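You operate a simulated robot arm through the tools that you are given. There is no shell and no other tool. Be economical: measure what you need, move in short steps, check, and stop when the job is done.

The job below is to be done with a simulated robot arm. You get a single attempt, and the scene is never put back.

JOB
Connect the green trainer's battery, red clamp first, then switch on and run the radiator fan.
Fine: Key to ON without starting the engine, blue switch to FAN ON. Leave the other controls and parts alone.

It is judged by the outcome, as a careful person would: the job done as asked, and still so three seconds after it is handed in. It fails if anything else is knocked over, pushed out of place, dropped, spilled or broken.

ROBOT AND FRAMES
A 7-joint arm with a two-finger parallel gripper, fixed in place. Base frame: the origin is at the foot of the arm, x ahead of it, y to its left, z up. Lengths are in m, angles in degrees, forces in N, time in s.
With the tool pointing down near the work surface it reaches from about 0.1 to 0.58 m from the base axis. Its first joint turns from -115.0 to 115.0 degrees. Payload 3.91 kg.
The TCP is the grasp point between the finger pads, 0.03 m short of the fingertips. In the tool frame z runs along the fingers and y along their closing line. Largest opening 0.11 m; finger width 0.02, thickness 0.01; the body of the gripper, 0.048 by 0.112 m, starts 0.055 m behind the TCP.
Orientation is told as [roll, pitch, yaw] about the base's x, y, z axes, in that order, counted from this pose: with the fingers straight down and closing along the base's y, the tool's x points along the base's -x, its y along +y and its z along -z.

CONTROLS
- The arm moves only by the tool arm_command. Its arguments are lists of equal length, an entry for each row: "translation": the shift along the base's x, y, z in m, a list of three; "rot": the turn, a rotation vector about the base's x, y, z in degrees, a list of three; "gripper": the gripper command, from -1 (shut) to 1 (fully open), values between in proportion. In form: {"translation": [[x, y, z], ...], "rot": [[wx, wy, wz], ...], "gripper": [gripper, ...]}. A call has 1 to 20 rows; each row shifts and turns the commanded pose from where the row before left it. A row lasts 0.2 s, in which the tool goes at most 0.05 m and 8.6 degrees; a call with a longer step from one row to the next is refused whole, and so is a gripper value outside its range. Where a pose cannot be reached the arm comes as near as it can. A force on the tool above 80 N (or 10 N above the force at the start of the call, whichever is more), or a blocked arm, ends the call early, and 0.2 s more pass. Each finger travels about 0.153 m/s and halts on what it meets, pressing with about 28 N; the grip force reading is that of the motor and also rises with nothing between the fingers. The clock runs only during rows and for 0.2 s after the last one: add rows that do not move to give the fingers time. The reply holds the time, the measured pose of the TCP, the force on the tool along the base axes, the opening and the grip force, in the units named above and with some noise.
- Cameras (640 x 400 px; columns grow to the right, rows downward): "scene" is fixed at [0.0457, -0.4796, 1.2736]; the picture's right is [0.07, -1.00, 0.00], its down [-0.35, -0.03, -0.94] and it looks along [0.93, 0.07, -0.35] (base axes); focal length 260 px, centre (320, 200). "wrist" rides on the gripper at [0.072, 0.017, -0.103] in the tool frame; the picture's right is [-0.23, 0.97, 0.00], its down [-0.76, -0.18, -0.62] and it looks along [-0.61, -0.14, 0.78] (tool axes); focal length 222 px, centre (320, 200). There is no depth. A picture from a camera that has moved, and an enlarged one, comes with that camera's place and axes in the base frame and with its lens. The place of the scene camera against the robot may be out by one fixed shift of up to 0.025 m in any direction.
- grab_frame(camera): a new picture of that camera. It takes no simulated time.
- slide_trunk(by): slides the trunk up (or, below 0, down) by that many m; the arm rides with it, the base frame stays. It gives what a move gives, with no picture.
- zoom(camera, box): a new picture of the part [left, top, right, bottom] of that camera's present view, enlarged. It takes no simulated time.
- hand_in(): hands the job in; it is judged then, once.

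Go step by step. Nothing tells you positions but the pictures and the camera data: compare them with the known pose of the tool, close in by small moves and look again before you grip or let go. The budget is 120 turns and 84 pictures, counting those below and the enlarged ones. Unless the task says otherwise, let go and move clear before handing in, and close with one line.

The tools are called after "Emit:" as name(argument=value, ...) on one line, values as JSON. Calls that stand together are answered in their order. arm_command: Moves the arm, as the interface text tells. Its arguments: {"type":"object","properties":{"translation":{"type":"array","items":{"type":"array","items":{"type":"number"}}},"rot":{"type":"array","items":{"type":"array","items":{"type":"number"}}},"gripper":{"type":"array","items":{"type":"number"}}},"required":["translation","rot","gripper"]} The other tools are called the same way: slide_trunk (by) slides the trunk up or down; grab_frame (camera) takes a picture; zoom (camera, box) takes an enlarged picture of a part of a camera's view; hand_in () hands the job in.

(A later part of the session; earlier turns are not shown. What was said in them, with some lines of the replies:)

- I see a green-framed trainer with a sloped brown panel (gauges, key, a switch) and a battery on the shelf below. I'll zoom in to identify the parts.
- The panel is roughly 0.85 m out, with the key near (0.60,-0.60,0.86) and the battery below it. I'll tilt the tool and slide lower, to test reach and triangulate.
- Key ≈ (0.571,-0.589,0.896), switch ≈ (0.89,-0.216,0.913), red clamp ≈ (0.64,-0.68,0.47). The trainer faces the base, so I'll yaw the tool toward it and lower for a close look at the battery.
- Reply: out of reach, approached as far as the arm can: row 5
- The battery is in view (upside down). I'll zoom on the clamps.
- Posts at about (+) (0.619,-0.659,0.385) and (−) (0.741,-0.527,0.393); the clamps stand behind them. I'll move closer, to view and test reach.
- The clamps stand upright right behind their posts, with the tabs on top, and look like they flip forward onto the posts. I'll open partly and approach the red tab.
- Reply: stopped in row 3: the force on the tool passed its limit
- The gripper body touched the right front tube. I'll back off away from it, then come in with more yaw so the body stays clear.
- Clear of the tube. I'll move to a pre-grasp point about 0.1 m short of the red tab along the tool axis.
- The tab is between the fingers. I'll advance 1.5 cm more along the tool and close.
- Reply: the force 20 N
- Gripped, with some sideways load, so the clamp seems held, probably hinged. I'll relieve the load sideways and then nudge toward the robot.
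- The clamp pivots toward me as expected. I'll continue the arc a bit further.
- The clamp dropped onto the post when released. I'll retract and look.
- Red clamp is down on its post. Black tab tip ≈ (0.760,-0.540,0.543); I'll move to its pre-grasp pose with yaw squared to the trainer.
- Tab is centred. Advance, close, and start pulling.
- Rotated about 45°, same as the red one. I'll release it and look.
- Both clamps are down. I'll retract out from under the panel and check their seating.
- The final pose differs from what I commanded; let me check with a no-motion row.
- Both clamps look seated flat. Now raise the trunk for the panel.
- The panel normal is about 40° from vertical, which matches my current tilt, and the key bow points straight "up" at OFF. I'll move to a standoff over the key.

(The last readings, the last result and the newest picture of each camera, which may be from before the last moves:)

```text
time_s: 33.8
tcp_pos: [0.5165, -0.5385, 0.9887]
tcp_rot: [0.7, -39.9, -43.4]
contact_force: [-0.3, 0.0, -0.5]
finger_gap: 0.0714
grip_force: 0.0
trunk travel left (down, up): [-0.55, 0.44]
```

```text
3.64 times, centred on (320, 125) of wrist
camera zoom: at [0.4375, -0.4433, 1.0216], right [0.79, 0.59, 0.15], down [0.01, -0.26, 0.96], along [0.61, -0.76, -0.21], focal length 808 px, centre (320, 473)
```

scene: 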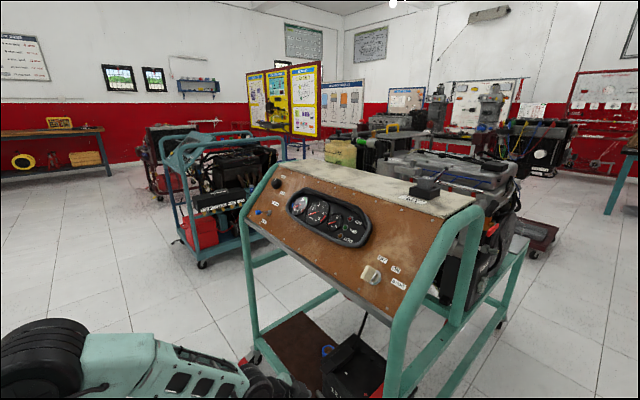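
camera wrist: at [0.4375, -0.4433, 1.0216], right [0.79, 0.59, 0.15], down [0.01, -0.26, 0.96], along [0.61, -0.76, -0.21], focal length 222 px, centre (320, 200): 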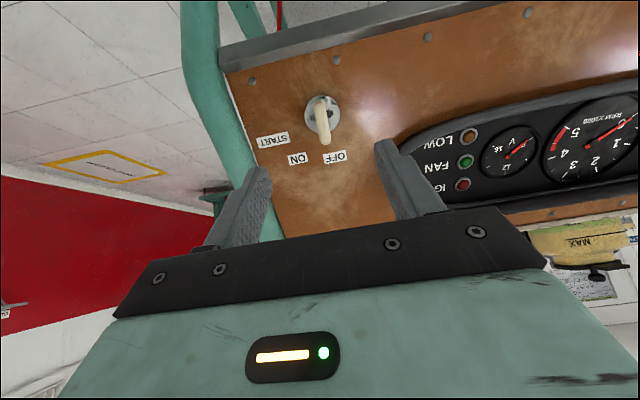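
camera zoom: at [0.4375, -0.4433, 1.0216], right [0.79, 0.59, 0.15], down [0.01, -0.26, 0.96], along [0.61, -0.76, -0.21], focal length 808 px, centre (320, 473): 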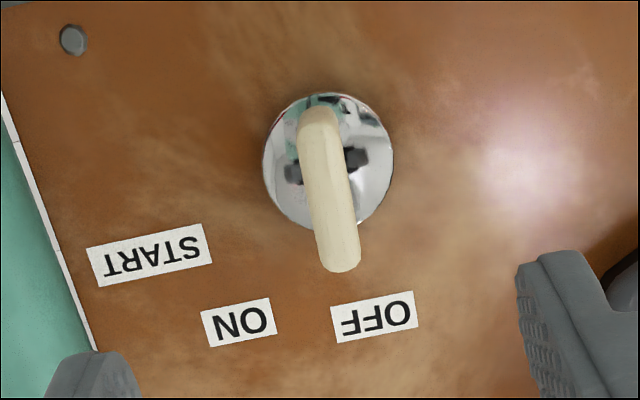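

Geometry confirmed: the key is on the tool axis and needs about 45° clockwise to reach ON. I'll advance over the bow.

Emit:
arm_command(translation=[[0.0094, -0.0076, -0.0144], [0.0094, -0.0076, -0.0144], [0.0094, -0.0076, -0.0144], [0.0094, -0.0076, -0.0144], [0, 0, 0]], rot=[[0, 0, 0], [0, 0, 0], [0, 0, 0], [0, 0, 0], [0, 0, 0]], gripper=[0.1, 0.0, 0.0, 0.0, 0.0])

Emit:
zoom(camera="wrist", box=[220, 100, 420, 240])

```text
time_s: 35.0
tcp_pos: [0.5334, -0.5455, 0.96]
tcp_rot: [0.7, -39.7, -43.3]
contact_force: [0.3, -0.1, -0.1]
finger_gap: 0.0551
grip_force: 0.0
out of reach, approached as far as the arm can: row 2, 3, 4
trunk travel left (down, up): [-0.55, 0.44]
```

```text
2.86 times, centred on (320, 170) of wrist
camera zoom: at [0.4564, -0.4502, 0.9933], right [0.79, 0.59, 0.15], down [0.01, -0.26, 0.96], along [0.61, -0.76, -0.21], focal length 635 px, centre (320, 286)
```

zoom: 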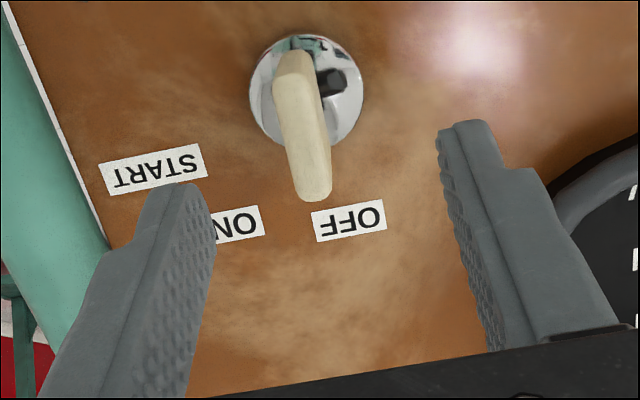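

The arm hit a reach or joint limit here. I'll try a different trunk height: back off a bit, then raise the trunk and come back down.

Emit:
arm_command(translation=[[-0.014, 0.013, 0.023], [0, 0, 0]], rot=[[0, 0, 0], [0, 0, 0]], gripper=[0, 0])

Emit:
slide_trunk(by=0.12)

Emit:
arm_command(translation=[[0, 0, -0.03], [0, 0, -0.03], [0, 0, -0.03], [0, 0, -0.03], [0, 0, 0]], rot=[[0, 0, 0], [0, 0, 0], [0, 0, 0], [0, 0, 0], [0, 0, 0]], gripper=[0, 0, 0, 0, 0])

```text
time_s: 35.6
tcp_pos: [0.5223, -0.5307, 0.9837]
tcp_rot: [0.7, -39.7, -43.3]
contact_force: [-0.2, 0.0, 0.2]
finger_gap: 0.055
grip_force: 0.1
trunk travel left (down, up): [-0.55, 0.44]
```

```text
time_s: 37.1
tcp_pos: [0.5207, -0.531, 1.1046]
tcp_rot: [0.7, -39.8, -43.3]
contact_force: [0.2, 1.1, -0.3]
finger_gap: 0.0551
grip_force: 0.1
trunk travel left (down, up): [-0.67, 0.32]
```

```text
time_s: 38.3
tcp_pos: [0.5046, -0.5026, 1.0298]
tcp_rot: [0.7, -39.8, -43.4]
contact_force: [-0.1, -0.3, 0.0]
finger_gap: 0.0551
grip_force: 0.0
out of reach, approached as far as the arm can: row 2, 3, 4
trunk travel left (down, up): [-0.67, 0.32]
```

Lower trunk (relatively higher target) is the better direction. I'll raise the TCP, then slide the trunk down.

Emit:
arm_command(translation=[[0, 0, 0.04], [0, 0, 0.04], [0, 0, 0.04], [0, 0, 0.04], [0, 0, 0.04], [0, 0, 0]], rot=[[0, 0, 0], [0, 0, 0], [0, 0, 0], [0, 0, 0], [0, 0, 0], [0, 0, 0]], gripper=[0, 0, 0, 0, 0, 0])

Emit:
slide_trunk(by=-0.24)

```text
time_s: 39.7
tcp_pos: [0.5058, -0.5037, 1.2276]
tcp_rot: [0.6, -39.7, -43.4]
contact_force: [1.3, 0.2, 0.0]
finger_gap: 0.0553
grip_force: 0.0
trunk travel left (down, up): [-0.67, 0.32]
```

```text
time_s: 42.2
tcp_pos: [0.506, -0.5045, 0.9871]
tcp_rot: [0.7, -39.8, -43.3]
contact_force: [-0.3, 0.1, 0.1]
finger_gap: 0.0547
grip_force: 0.1
trunk travel left (down, up): [-0.43, 0.56]
```

Emit:
arm_command(translation=[[0.007, -0.017, -0.005], [0.007, -0.017, -0.005], [0.01, -0.0095, -0.011], [0.01, -0.008, -0.012], [0, 0, 0]], rot=[[0, 0, 0], [0, 0, 0], [0, 0, 0], [0, 0, 0], [0, 0, 0]], gripper=[0, 0, 0, 0, 0])

Emit:
zoom(camera="wrist", box=[220, 100, 420, 240])

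```text
time_s: 43.4
tcp_pos: [0.5398, -0.5577, 0.9526]
tcp_rot: [0.7, -39.8, -43.4]
contact_force: [0.8, 0.3, -0.4]
finger_gap: 0.0553
grip_force: 0.0
trunk travel left (down, up): [-0.43, 0.56]
```

```text
2.86 times, centred on (320, 170) of wrist
camera zoom: at [0.4613, -0.463, 0.9865], right [0.79, 0.59, 0.15], down [0.01, -0.26, 0.96], along [0.61, -0.76, -0.21], focal length 635 px, centre (320, 286)
```

zoom: 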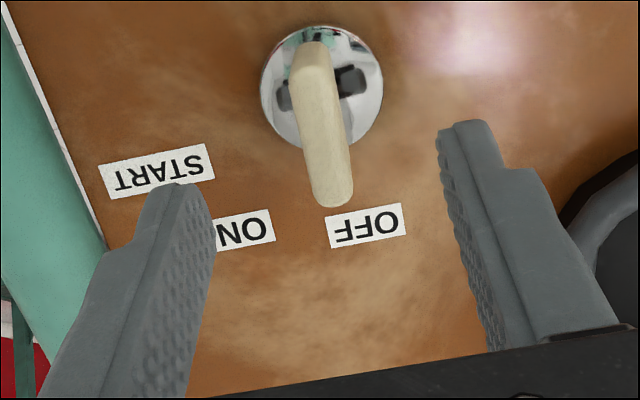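

Reachable now, and the key is centred. Advance 3 cm and look.

Emit:
arm_command(translation=[[0.007, -0.0065, -0.0115], [0.007, -0.0065, -0.0115], [0, 0, 0]], rot=[[0, 0, 0], [0, 0, 0], [0, 0, 0]], gripper=[0, 0, 0])

Emit:
zoom(camera="wrist", box=[220, 100, 420, 240])

```text
time_s: 44.2
tcp_pos: [0.555, -0.5695, 0.9311]
tcp_rot: [0.6, -39.8, -43.2]
contact_force: [0.2, -1.4, 0.0]
finger_gap: 0.055
grip_force: 0.1
trunk travel left (down, up): [-0.43, 0.56]
```

```text
2.86 times, centred on (320, 170) of wrist
camera zoom: at [0.4757, -0.4762, 0.9653], right [0.79, 0.59, 0.15], down [0.01, -0.26, 0.96], along [0.61, -0.76, -0.21], focal length 635 px, centre (320, 286)
```

zoom: 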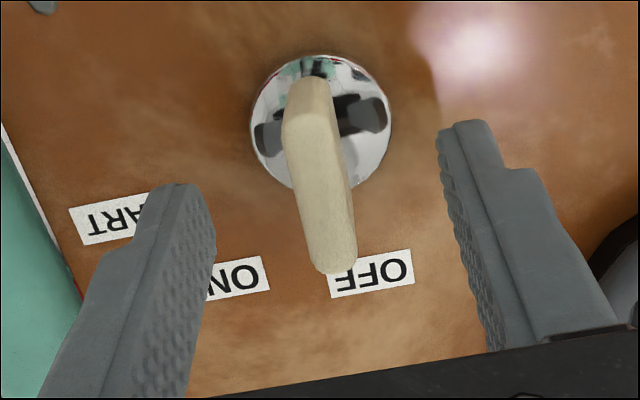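

The bow's outer face is right at the fingertips, so I'll advance 1.6 cm more and look.

Emit:
arm_command(translation=[[0.0038, -0.0035, -0.0061], [0.0038, -0.0035, -0.0061], [0, 0, 0]], rot=[[0, 0, 0], [0, 0, 0], [0, 0, 0]], gripper=[-0.3, -0.5, -0.5])

Emit:
zoom(camera="wrist", box=[220, 100, 420, 240])

```text
time_s: 45.0
tcp_pos: [0.5616, -0.5758, 0.9185]
tcp_rot: [0.6, -39.8, -43.4]
contact_force: [-0.7, 0.6, 0.0]
finger_gap: 0.0275
grip_force: 0.0
trunk travel left (down, up): [-0.43, 0.56]
```

```text
2.86 times, centred on (320, 170) of wrist
camera zoom: at [0.4833, -0.4819, 0.9529], right [0.79, 0.59, 0.15], down [0.01, -0.26, 0.96], along [0.61, -0.76, -0.21], focal length 635 px, centre (320, 286)
```

zoom: 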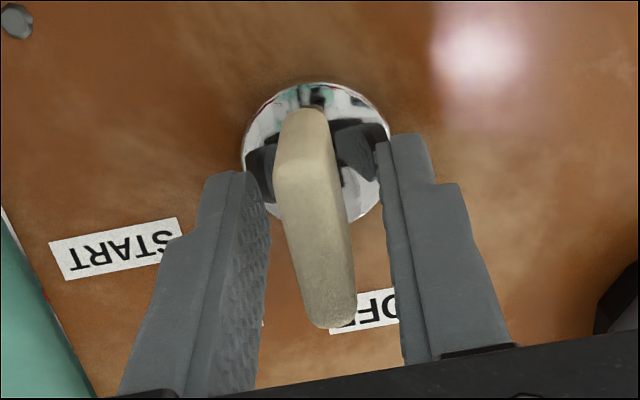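

Well placed. Closing on the bow.

Emit:
arm_command(translation=[[0, 0, 0], [0, 0, 0], [0, 0, 0]], rot=[[0, 0, 0], [0, 0, 0], [0, 0, 0]], gripper=[-0.75, -1, -1])

Emit:
zoom(camera="wrist", box=[220, 100, 420, 240])

```text
time_s: 45.8
tcp_pos: [0.5618, -0.5757, 0.9196]
tcp_rot: [0.8, -39.8, -43.4]
contact_force: [5.0, 6.5, -0.3]
finger_gap: 0.0105
grip_force: 45.2
trunk travel left (down, up): [-0.43, 0.56]
```

```text
2.86 times, centred on (320, 170) of wrist
camera zoom: at [0.484, -0.4812, 0.9529], right [0.79, 0.59, 0.15], down [0.01, -0.26, 0.96], along [0.61, -0.76, -0.21], focal length 635 px, centre (320, 286)
```

zoom: 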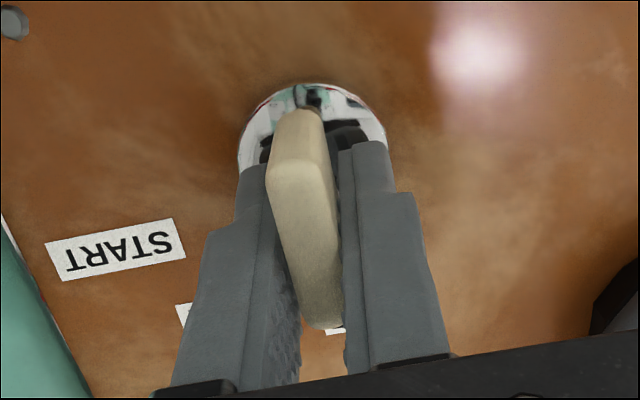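

Gripped. I'll rotate clockwise about the tool axis by 24° first and check.

Emit:
arm_command(translation=[[0, 0, 0], [0, 0, 0], [0, 0, 0], [0, 0, 0]], rot=[[3.73, -3.51, -6.14], [3.73, -3.51, -6.14], [3.73, -3.51, -6.14], [0, 0, 0]], gripper=[-1, -1, -1, -1])

Emit:
grab_frame(camera="wrist")

Emit:
zoom(camera="scene", box=[280, 185, 440, 300])

```text
time_s: 46.8
tcp_pos: [0.5593, -0.5769, 0.9186]
tcp_rot: [19.4, -35.8, -73.6]
contact_force: [-10.3, -5.9, 2.8]
finger_gap: 0.0107
grip_force: 45.0
trunk travel left (down, up): [-0.43, 0.56]
```

```text
35 pictures are left
camera wrist: at [0.5084, -0.4688, 0.9607], right [0.88, 0.26, 0.4], down [-0.27, -0.4, 0.87], along [0.39, -0.88, -0.28], focal length 222 px, centre (320, 200)
```

wrist: 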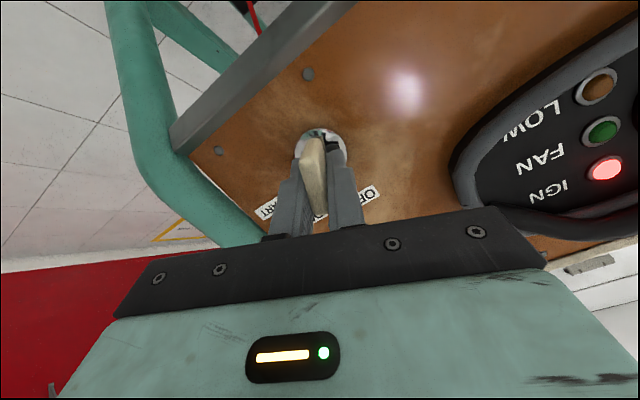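

```text
3.48 times, centred on (360, 242) of scene
camera zoom: at [0.0457, -0.4796, 1.2736], right [0.07, -1.0, 0.0], down [-0.35, -0.03, -0.94], along [0.93, 0.07, -0.35], focal length 905 px, centre (181, 52)
```

zoom: 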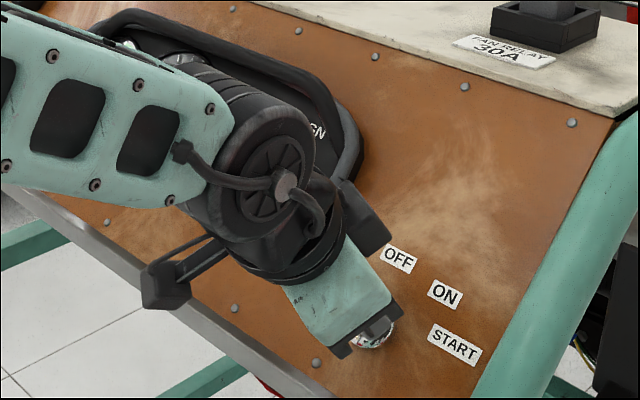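

IGN is lit, so the battery is connected. I'll rotate another 16° to reach the ON mark (about 40°).

Emit:
arm_command(translation=[[0, 0, 0], [0, 0, 0], [0, 0, 0]], rot=[[3.73, -3.51, -6.14], [3.73, -3.51, -6.14], [0, 0, 0]], gripper=[-1, -1, -1])

Emit:
grab_frame(camera="wrist")

```text
time_s: 47.6
tcp_pos: [0.5581, -0.5768, 0.9183]
tcp_rot: [28.8, -29.2, -91.1]
contact_force: [-22.7, -15.0, -7.5]
finger_gap: 0.0121
grip_force: 44.9
trunk travel left (down, up): [-0.43, 0.56]
```

```text
33 pictures are left
camera wrist: at [0.5252, -0.4663, 0.9694], right [0.85, 0.01, 0.52], down [-0.46, -0.43, 0.77], along [0.24, -0.9, -0.36], focal length 222 px, centre (320, 200)
```

wrist: 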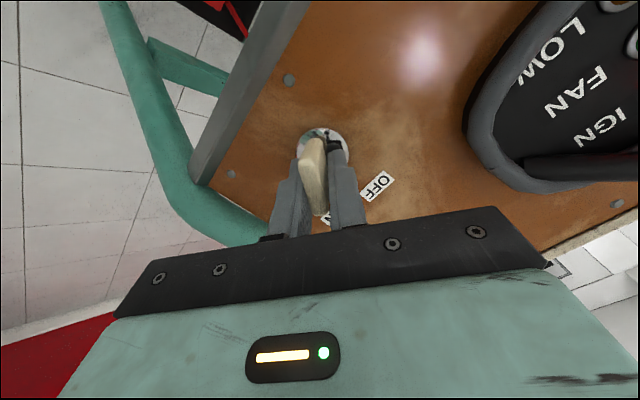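

Some side load has built up, so I'll release here and look at where the key sits.

Emit:
arm_command(translation=[[0, 0, 0], [0, 0, 0], [-0.0094, 0.0088, 0.0153], [-0.0094, 0.0088, 0.0153], [-0.0094, 0.0088, 0.0153], [0, 0, 0]], rot=[[0, 0, 0], [0, 0, 0], [0, 0, 0], [0, 0, 0], [0, 0, 0], [0, 0, 0]], gripper=[-0.5, -0.3, -0.1, 0, 0, 0])

Emit:
grab_frame(camera="wrist")

Emit:
zoom(camera="wrist", box=[220, 70, 420, 230])

```text
time_s: 49.0
tcp_pos: [0.5365, -0.5486, 0.9668]
tcp_rot: [28.8, -29.3, -90.9]
contact_force: [0.3, -0.1, -0.7]
finger_gap: 0.0548
grip_force: 0.0
trunk travel left (down, up): [-0.43, 0.56]
```

```text
32 pictures are left
camera wrist: at [0.5019, -0.4372, 1.0172], right [0.85, 0.02, 0.52], down [-0.46, -0.43, 0.77], along [0.24, -0.9, -0.36], focal length 222 px, centre (320, 200)
```

wrist: 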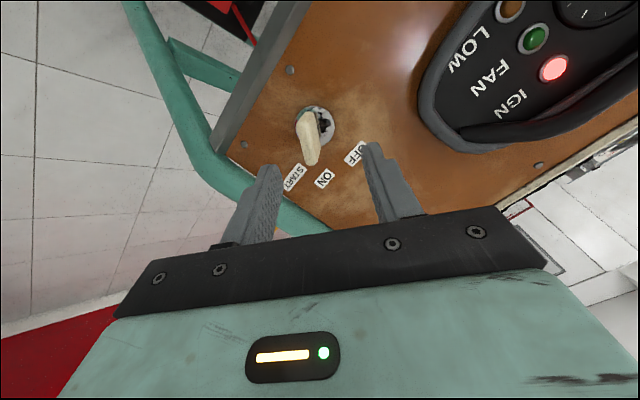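

```text
2.50 times, centred on (320, 150) of wrist
camera zoom: at [0.5019, -0.4372, 1.0172], right [0.85, 0.02, 0.52], down [-0.46, -0.43, 0.77], along [0.24, -0.9, -0.36], focal length 555 px, centre (320, 325)
```

zoom: 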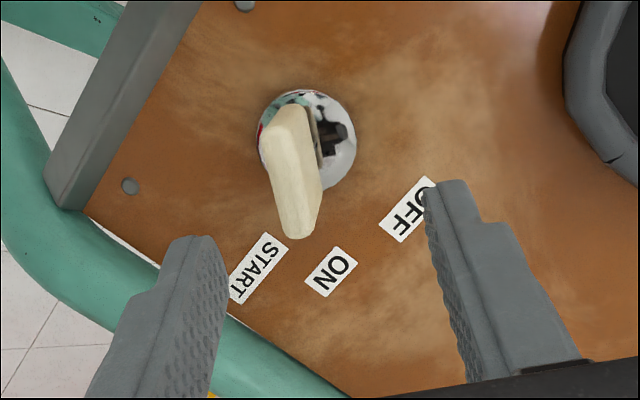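

Key is at ON with IGN lit and the engine not started. Next I'll lift off, undo the roll, close the fingers and travel to a standoff over the blue switch. It is currently tilted down to AUTO, with its tip at ≈ (0.885,-0.218,0.911).

Emit:
arm_command(translation=[[-0.014, 0.013, 0.023], [-0.014, 0.013, 0.023], [0.0, 0.0, 0.0], [0, 0, 0], [0, 0, 0], [0, 0, 0], [0, 0, 0], [0.026, 0.033, 0], [0.026, 0.033, 0], [0.026, 0.033, 0], [0.026, 0.033, 0], [0.026, 0.033, 0], [0.026, 0.033, 0], [0, 0, 0]], rot=[[0, 0, 0], [0, 0, 0], [-3.73, 3.51, 6.14], [-3.73, 3.51, 6.14], [-3.73, 3.51, 6.14], [-3.73, 3.51, 6.14], [-3.73, 3.51, 6.14], [0, 0, 0], [0, 0, 0], [0, 0, 0], [0, 0, 0], [0, 0, 0], [0, 0, 0], [0, 0, 0]], gripper=[0, 0, -1, -1, -1, -1, -1, -1, -1, -1, -1, -1, -1, -1])

Emit:
grab_frame(camera="wrist")

Emit:
grab_frame(camera="scene")

```text
time_s: 52.0
tcp_pos: [0.6641, -0.3249, 1.0125]
tcp_rot: [0.7, -39.8, -43.4]
contact_force: [0.5, 0.5, 0.2]
finger_gap: 0.0
grip_force: 28.2
trunk travel left (down, up): [-0.43, 0.56]
```

```text
30 pictures are left
camera wrist: at [0.5854, -0.2303, 1.0468], right [0.79, 0.59, 0.15], down [0.01, -0.26, 0.96], along [0.61, -0.76, -0.21], focal length 222 px, centre (320, 200)
```

wrist: 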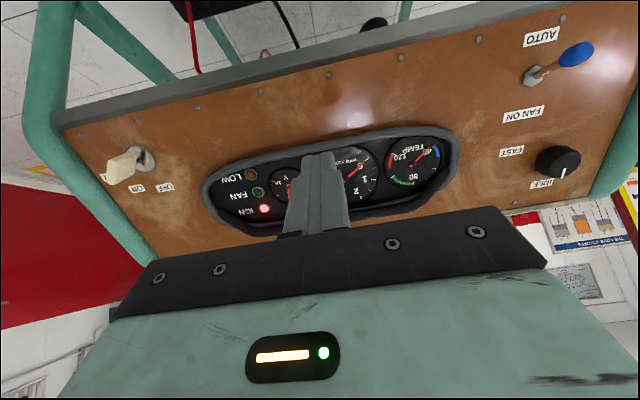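

```text
29 pictures are left
```

scene: 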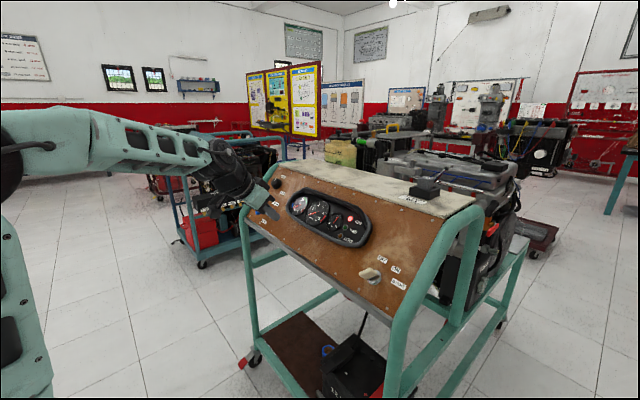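

Tip confirmed at ≈(0.887,-0.214,0.912). Move on to the standoff below the lever.

Emit:
arm_command(translation=[[0.026, 0.0275, -0.002], [0.026, 0.0275, -0.002], [0.026, 0.0275, -0.008], [0.026, 0.0275, -0.011], [0.026, 0.0275, -0.011], [0.026, 0.0275, -0.011], [0, 0, 0]], rot=[[0, 0, 0], [0, 0, 0], [0, 0, 0], [0, 0, 0], [0, 0, 0], [0, 0, 0], [0, 0, 0]], gripper=[-1, -1, -1, -1, -1, -1, -1])

Emit:
grab_frame(camera="wrist")

Emit:
zoom(camera="scene", box=[190, 150, 350, 260])

```text
time_s: 53.6
tcp_pos: [0.8172, -0.1582, 0.9678]
tcp_rot: [0.7, -39.9, -43.3]
contact_force: [0.2, 0.6, -1.1]
finger_gap: 0.0
grip_force: 28.0
trunk travel left (down, up): [-0.43, 0.56]
```

```text
28 pictures are left
camera wrist: at [0.7397, -0.0631, 1.0016], right [0.79, 0.59, 0.15], down [0.01, -0.26, 0.96], along [0.61, -0.76, -0.21], focal length 222 px, centre (320, 200)
```

wrist: 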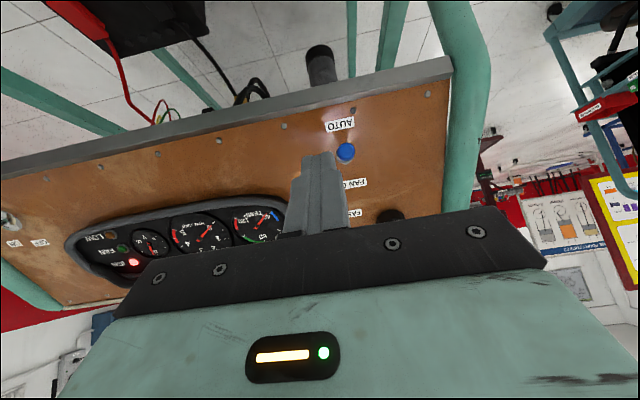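

```text
3.64 times, centred on (270, 205) of scene
camera zoom: at [0.0457, -0.4796, 1.2736], right [0.07, -1.0, 0.0], down [-0.35, -0.03, -0.94], along [0.93, 0.07, -0.35], focal length 946 px, centre (502, 182)
```

zoom: 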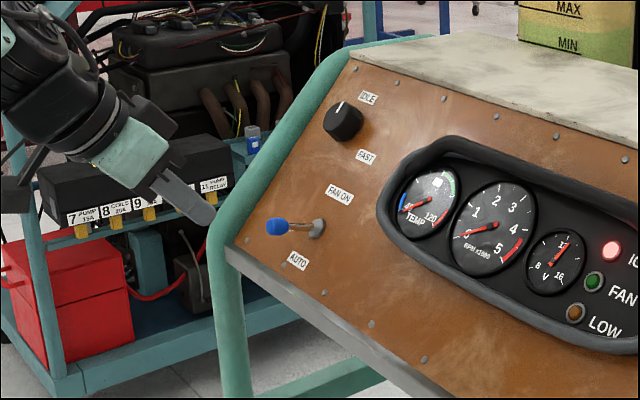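

I'll shift 1.5 cm sideways to line up with the lever and advance alongside it, just below (on the AUTO side).

Emit:
arm_command(translation=[[0.0107, 0.0113, 0], [0.0095, -0.009, -0.0158], [0.0095, -0.009, -0.0158], [0.0095, -0.009, -0.0158], [0.004, -0.0037, -0.0065], [0, 0, 0]], rot=[[0, 0, 0], [0, 0, 0], [0, 0, 0], [0, 0, 0], [0, 0, 0], [0, 0, 0]], gripper=[-1, -1, -1, -1, -1, -1])

Emit:
zoom(camera="wrist", box=[220, 80, 420, 240])

Emit:
zoom(camera="scene", box=[210, 180, 310, 250])

```text
time_s: 55.0
tcp_pos: [0.8611, -0.1825, 0.9111]
tcp_rot: [0.7, -39.7, -43.3]
contact_force: [0.1, 0.1, -0.3]
finger_gap: 0.0
grip_force: 28.2
trunk travel left (down, up): [-0.43, 0.56]
```

```text
2.50 times, centred on (320, 160) of wrist
camera zoom: at [0.7824, -0.0863, 0.9457], right [0.79, 0.59, 0.15], down [0.01, -0.26, 0.96], along [0.61, -0.76, -0.21], focal length 555 px, centre (320, 300)
```

zoom: 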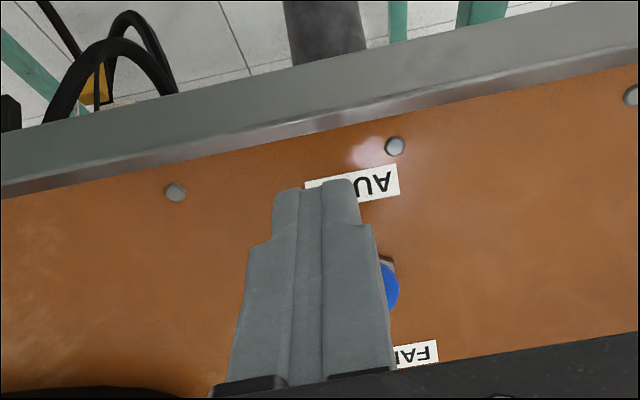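

```text
5.71 times, centred on (260, 215) of scene
camera zoom: at [0.0457, -0.4796, 1.2736], right [0.07, -1.0, 0.0], down [-0.35, -0.03, -0.94], along [0.93, 0.07, -0.35], focal length 1486 px, centre (663, 114)
```

zoom: 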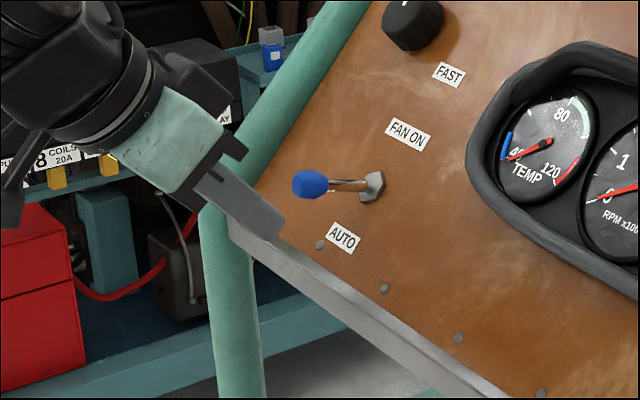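

Fingers are on the AUTO side of the lever. I'll shift 1 cm to the left of the panel and push up along it.

Emit:
arm_command(translation=[[0.0069, 0.0073, 0], [0.0056, -0.0052, 0.0064], [0.0056, -0.0052, 0.0064], [0.0056, -0.0052, 0.0064], [0, 0, 0]], rot=[[0, 0, 0], [0, 0, 0], [0, 0, 0], [0, 0, 0], [0, 0, 0]], gripper=[-1, -1, -1, -1, -1])

Emit:
zoom(camera="scene", box=[210, 180, 310, 250])

Emit:
zoom(camera="wrist", box=[220, 80, 420, 240])

```text
time_s: 56.2
tcp_pos: [0.8815, -0.1862, 0.9335]
tcp_rot: [0.8, -39.9, -43.3]
contact_force: [-32.3, 17.2, 16.8]
finger_gap: 0.0002
grip_force: 28.1
trunk travel left (down, up): [-0.43, 0.56]
```

```text
5.71 times, centred on (260, 215) of scene
camera zoom: at [0.0457, -0.4796, 1.2736], right [0.07, -1.0, 0.0], down [-0.35, -0.03, -0.94], along [0.93, 0.07, -0.35], focal length 1486 px, centre (663, 114)
```

zoom: 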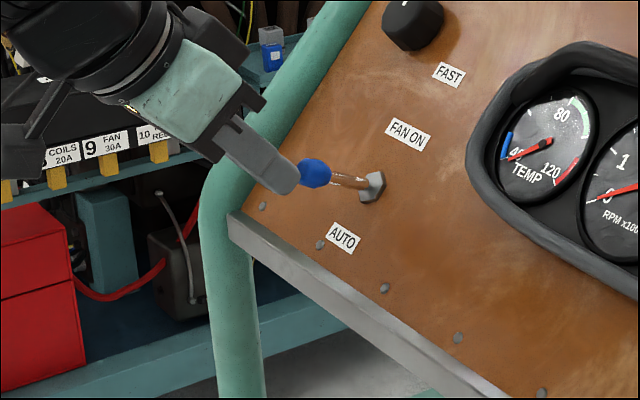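

```text
2.50 times, centred on (320, 160) of wrist
camera zoom: at [0.8035, -0.0916, 0.9672], right [0.79, 0.59, 0.16], down [0.01, -0.26, 0.96], along [0.61, -0.76, -0.21], focal length 555 px, centre (320, 300)
```

zoom: 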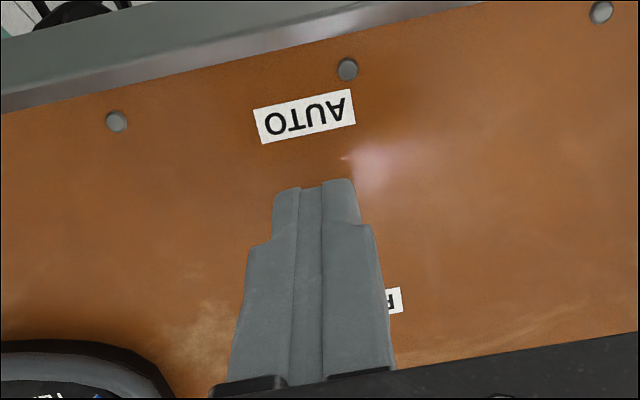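

The push hit the lever's end mostly along its axis. I'll back down, go about 1.3 cm deeper toward the panel, and retry from underneath.

Emit:
arm_command(translation=[[-0.0112, 0.0104, -0.0128], [-0.0112, 0.0104, -0.0128], [0.003, -0.0029, -0.005], [0.003, -0.0029, -0.005], [0, 0, 0]], rot=[[0, 0, 0], [0, 0, 0], [0, 0, 0], [0, 0, 0], [0, 0, 0]], gripper=[-1, -1, -1, -1, -1])

Emit:
zoom(camera="scene", box=[210, 180, 310, 250])

Emit:
zoom(camera="wrist", box=[220, 80, 420, 240])

```text
time_s: 57.4
tcp_pos: [0.8691, -0.1746, 0.8962]
tcp_rot: [0.6, -39.7, -43.3]
contact_force: [-0.7, -0.7, -0.5]
finger_gap: 0.0
grip_force: 28.1
trunk travel left (down, up): [-0.43, 0.56]
```

```text
5.71 times, centred on (260, 215) of scene
camera zoom: at [0.0457, -0.4796, 1.2736], right [0.07, -1.0, 0.0], down [-0.35, -0.03, -0.94], along [0.93, 0.07, -0.35], focal length 1486 px, centre (663, 114)
```

zoom: 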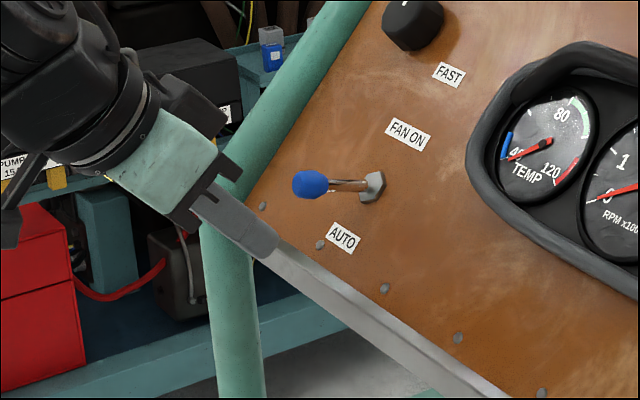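

```text
2.50 times, centred on (320, 160) of wrist
camera zoom: at [0.7902, -0.0787, 0.9293], right [0.79, 0.59, 0.15], down [0.01, -0.26, 0.96], along [0.61, -0.76, -0.21], focal length 555 px, centre (320, 300)
```

zoom: 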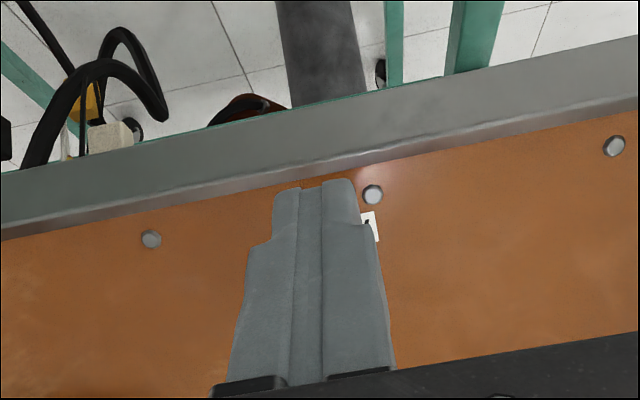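

Now the fingers overlap the lever tip in depth. Push upward along the panel.

Emit:
arm_command(translation=[[0.0019, -0.0018, -0.0031], [0.0056, -0.0052, 0.0064], [0.0056, -0.0052, 0.0064], [0.0056, -0.0052, 0.0064], [0.0056, -0.0052, 0.0064], [0, 0, 0]], rot=[[0, 0, 0], [0, 0, 0], [0, 0, 0], [0, 0, 0], [0, 0, 0], [0, 0, 0]], gripper=[-1, -1, -1, -1, -1, -1])

Emit:
zoom(camera="scene", box=[210, 180, 310, 250])

```text
time_s: 58.8
tcp_pos: [0.892, -0.1941, 0.917]
tcp_rot: [0.7, -39.8, -43.5]
contact_force: [0.0, 0.3, -0.6]
finger_gap: 0.0
grip_force: 28.0
trunk travel left (down, up): [-0.43, 0.56]
```

```text
5.71 times, centred on (260, 215) of scene
camera zoom: at [0.0457, -0.4796, 1.2736], right [0.07, -1.0, 0.0], down [-0.35, -0.03, -0.94], along [0.93, 0.07, -0.35], focal length 1486 px, centre (663, 114)
```

zoom: 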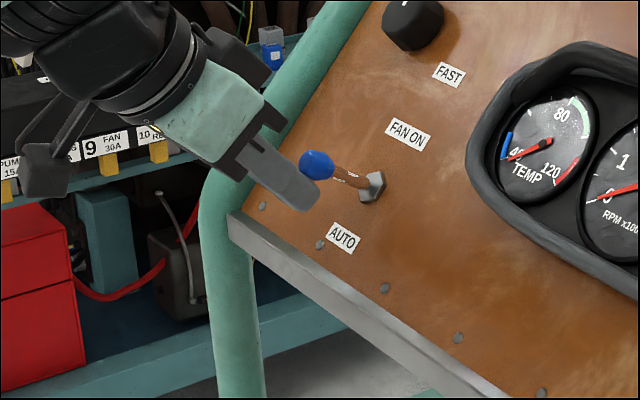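

The lever is moving. Continue pushing up.

Emit:
arm_command(translation=[[0.0056, -0.0052, 0.0064], [0.0056, -0.0052, 0.0064], [0.0056, -0.0052, 0.0064], [0, 0, 0]], rot=[[0, 0, 0], [0, 0, 0], [0, 0, 0], [0, 0, 0]], gripper=[-1, -1, -1, -1])

Emit:
zoom(camera="scene", box=[210, 170, 370, 260])

```text
time_s: 59.8
tcp_pos: [0.9085, -0.209, 0.9343]
tcp_rot: [0.6, -39.6, -43.3]
contact_force: [-12.2, 11.6, -10.7]
finger_gap: 0.0
grip_force: 28.3
trunk travel left (down, up): [-0.43, 0.56]
```

```text
4.00 times, centred on (290, 215) of scene
camera zoom: at [0.0457, -0.4796, 1.2736], right [0.07, -1.0, 0.0], down [-0.35, -0.03, -0.94], along [0.93, 0.07, -0.35], focal length 1040 px, centre (440, 140)
```

zoom: 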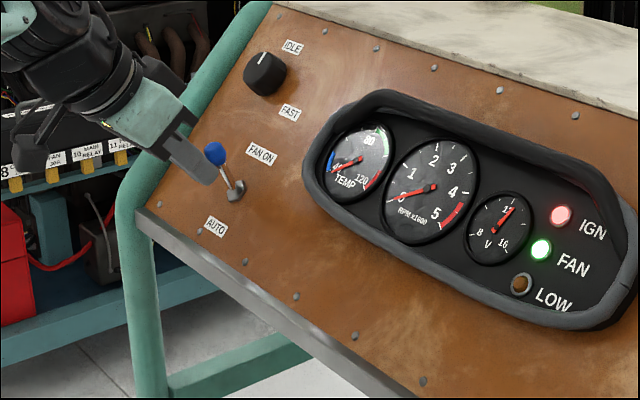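

The lever is up and the FAN lamp is lit; RPM reads 0. I'll back off from the lever and retreat along the panel normal.

Emit:
arm_command(translation=[[-0.0112, 0.0104, -0.0128], [-0.0094, 0.0088, 0.0153], [-0.0189, 0.0174, 0.0306], [-0.0189, 0.0174, 0.0306], [-0.0189, 0.0174, 0.0306], [-0.02, 0.01, 0.0306], [0, 0, 0], [0, 0, 0], [0, 0, 0]], rot=[[0, 0, 0], [0, 0, 0], [0, 0, 0], [0, 0, 0], [0, 0, 0], [0, 0, 0], [0, 0, 0], [0, 0, 0], [0, 0, 0]], gripper=[-1, -1, -1, -1, -1, -1, -1, -1, -1])

Emit:
grab_frame(camera="scene")

Emit:
zoom(camera="scene", box=[230, 170, 430, 300])

Emit:
zoom(camera="scene", box=[290, 310, 400, 400])

```text
time_s: 61.8
tcp_pos: [0.8095, -0.1289, 1.0639]
tcp_rot: [0.7, -39.8, -43.2]
contact_force: [-0.1, 0.2, 0.1]
finger_gap: 0.0
grip_force: 28.5
trunk travel left (down, up): [-0.43, 0.56]
```

```text
18 pictures are left
```

scene: 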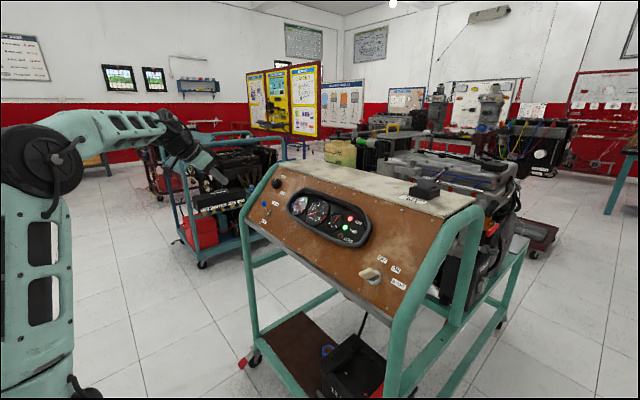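

```text
3.08 times, centred on (330, 235) of scene
camera zoom: at [0.0457, -0.4796, 1.2736], right [0.07, -1.0, 0.0], down [-0.35, -0.03, -0.94], along [0.93, 0.07, -0.35], focal length 800 px, centre (289, 92)
```

zoom: 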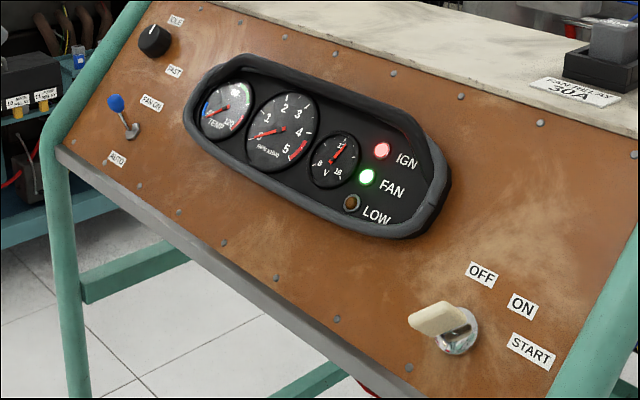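

```text
4.44 times, centred on (345, 355) of scene
camera zoom: at [0.0457, -0.4796, 1.2736], right [0.07, -1.0, 0.0], down [-0.35, -0.03, -0.94], along [0.93, 0.07, -0.35], focal length 1156 px, centre (209, -489)
```

zoom: 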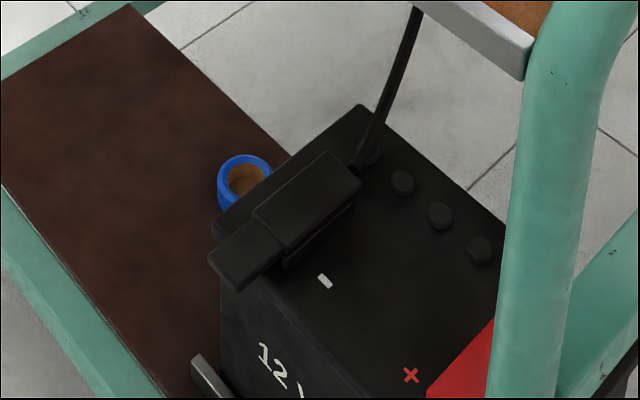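

The red clamp went on first, then the black. The key is at ON with the engine not started, and the blue switch is at FAN ON. IGN and FAN lamps are lit, RPM reads 0, and the arm is clear, so I'm handing in.

Emit:
hand_in()

```text
The job is handed in.
```

The green trainer's battery is connected, red clamp first. The key is at ON with the engine off, and the blue switch is at FAN ON with the FAN lamp lit. The gripper brushed the right front tube once on the way in, and I saw nothing moved by it.
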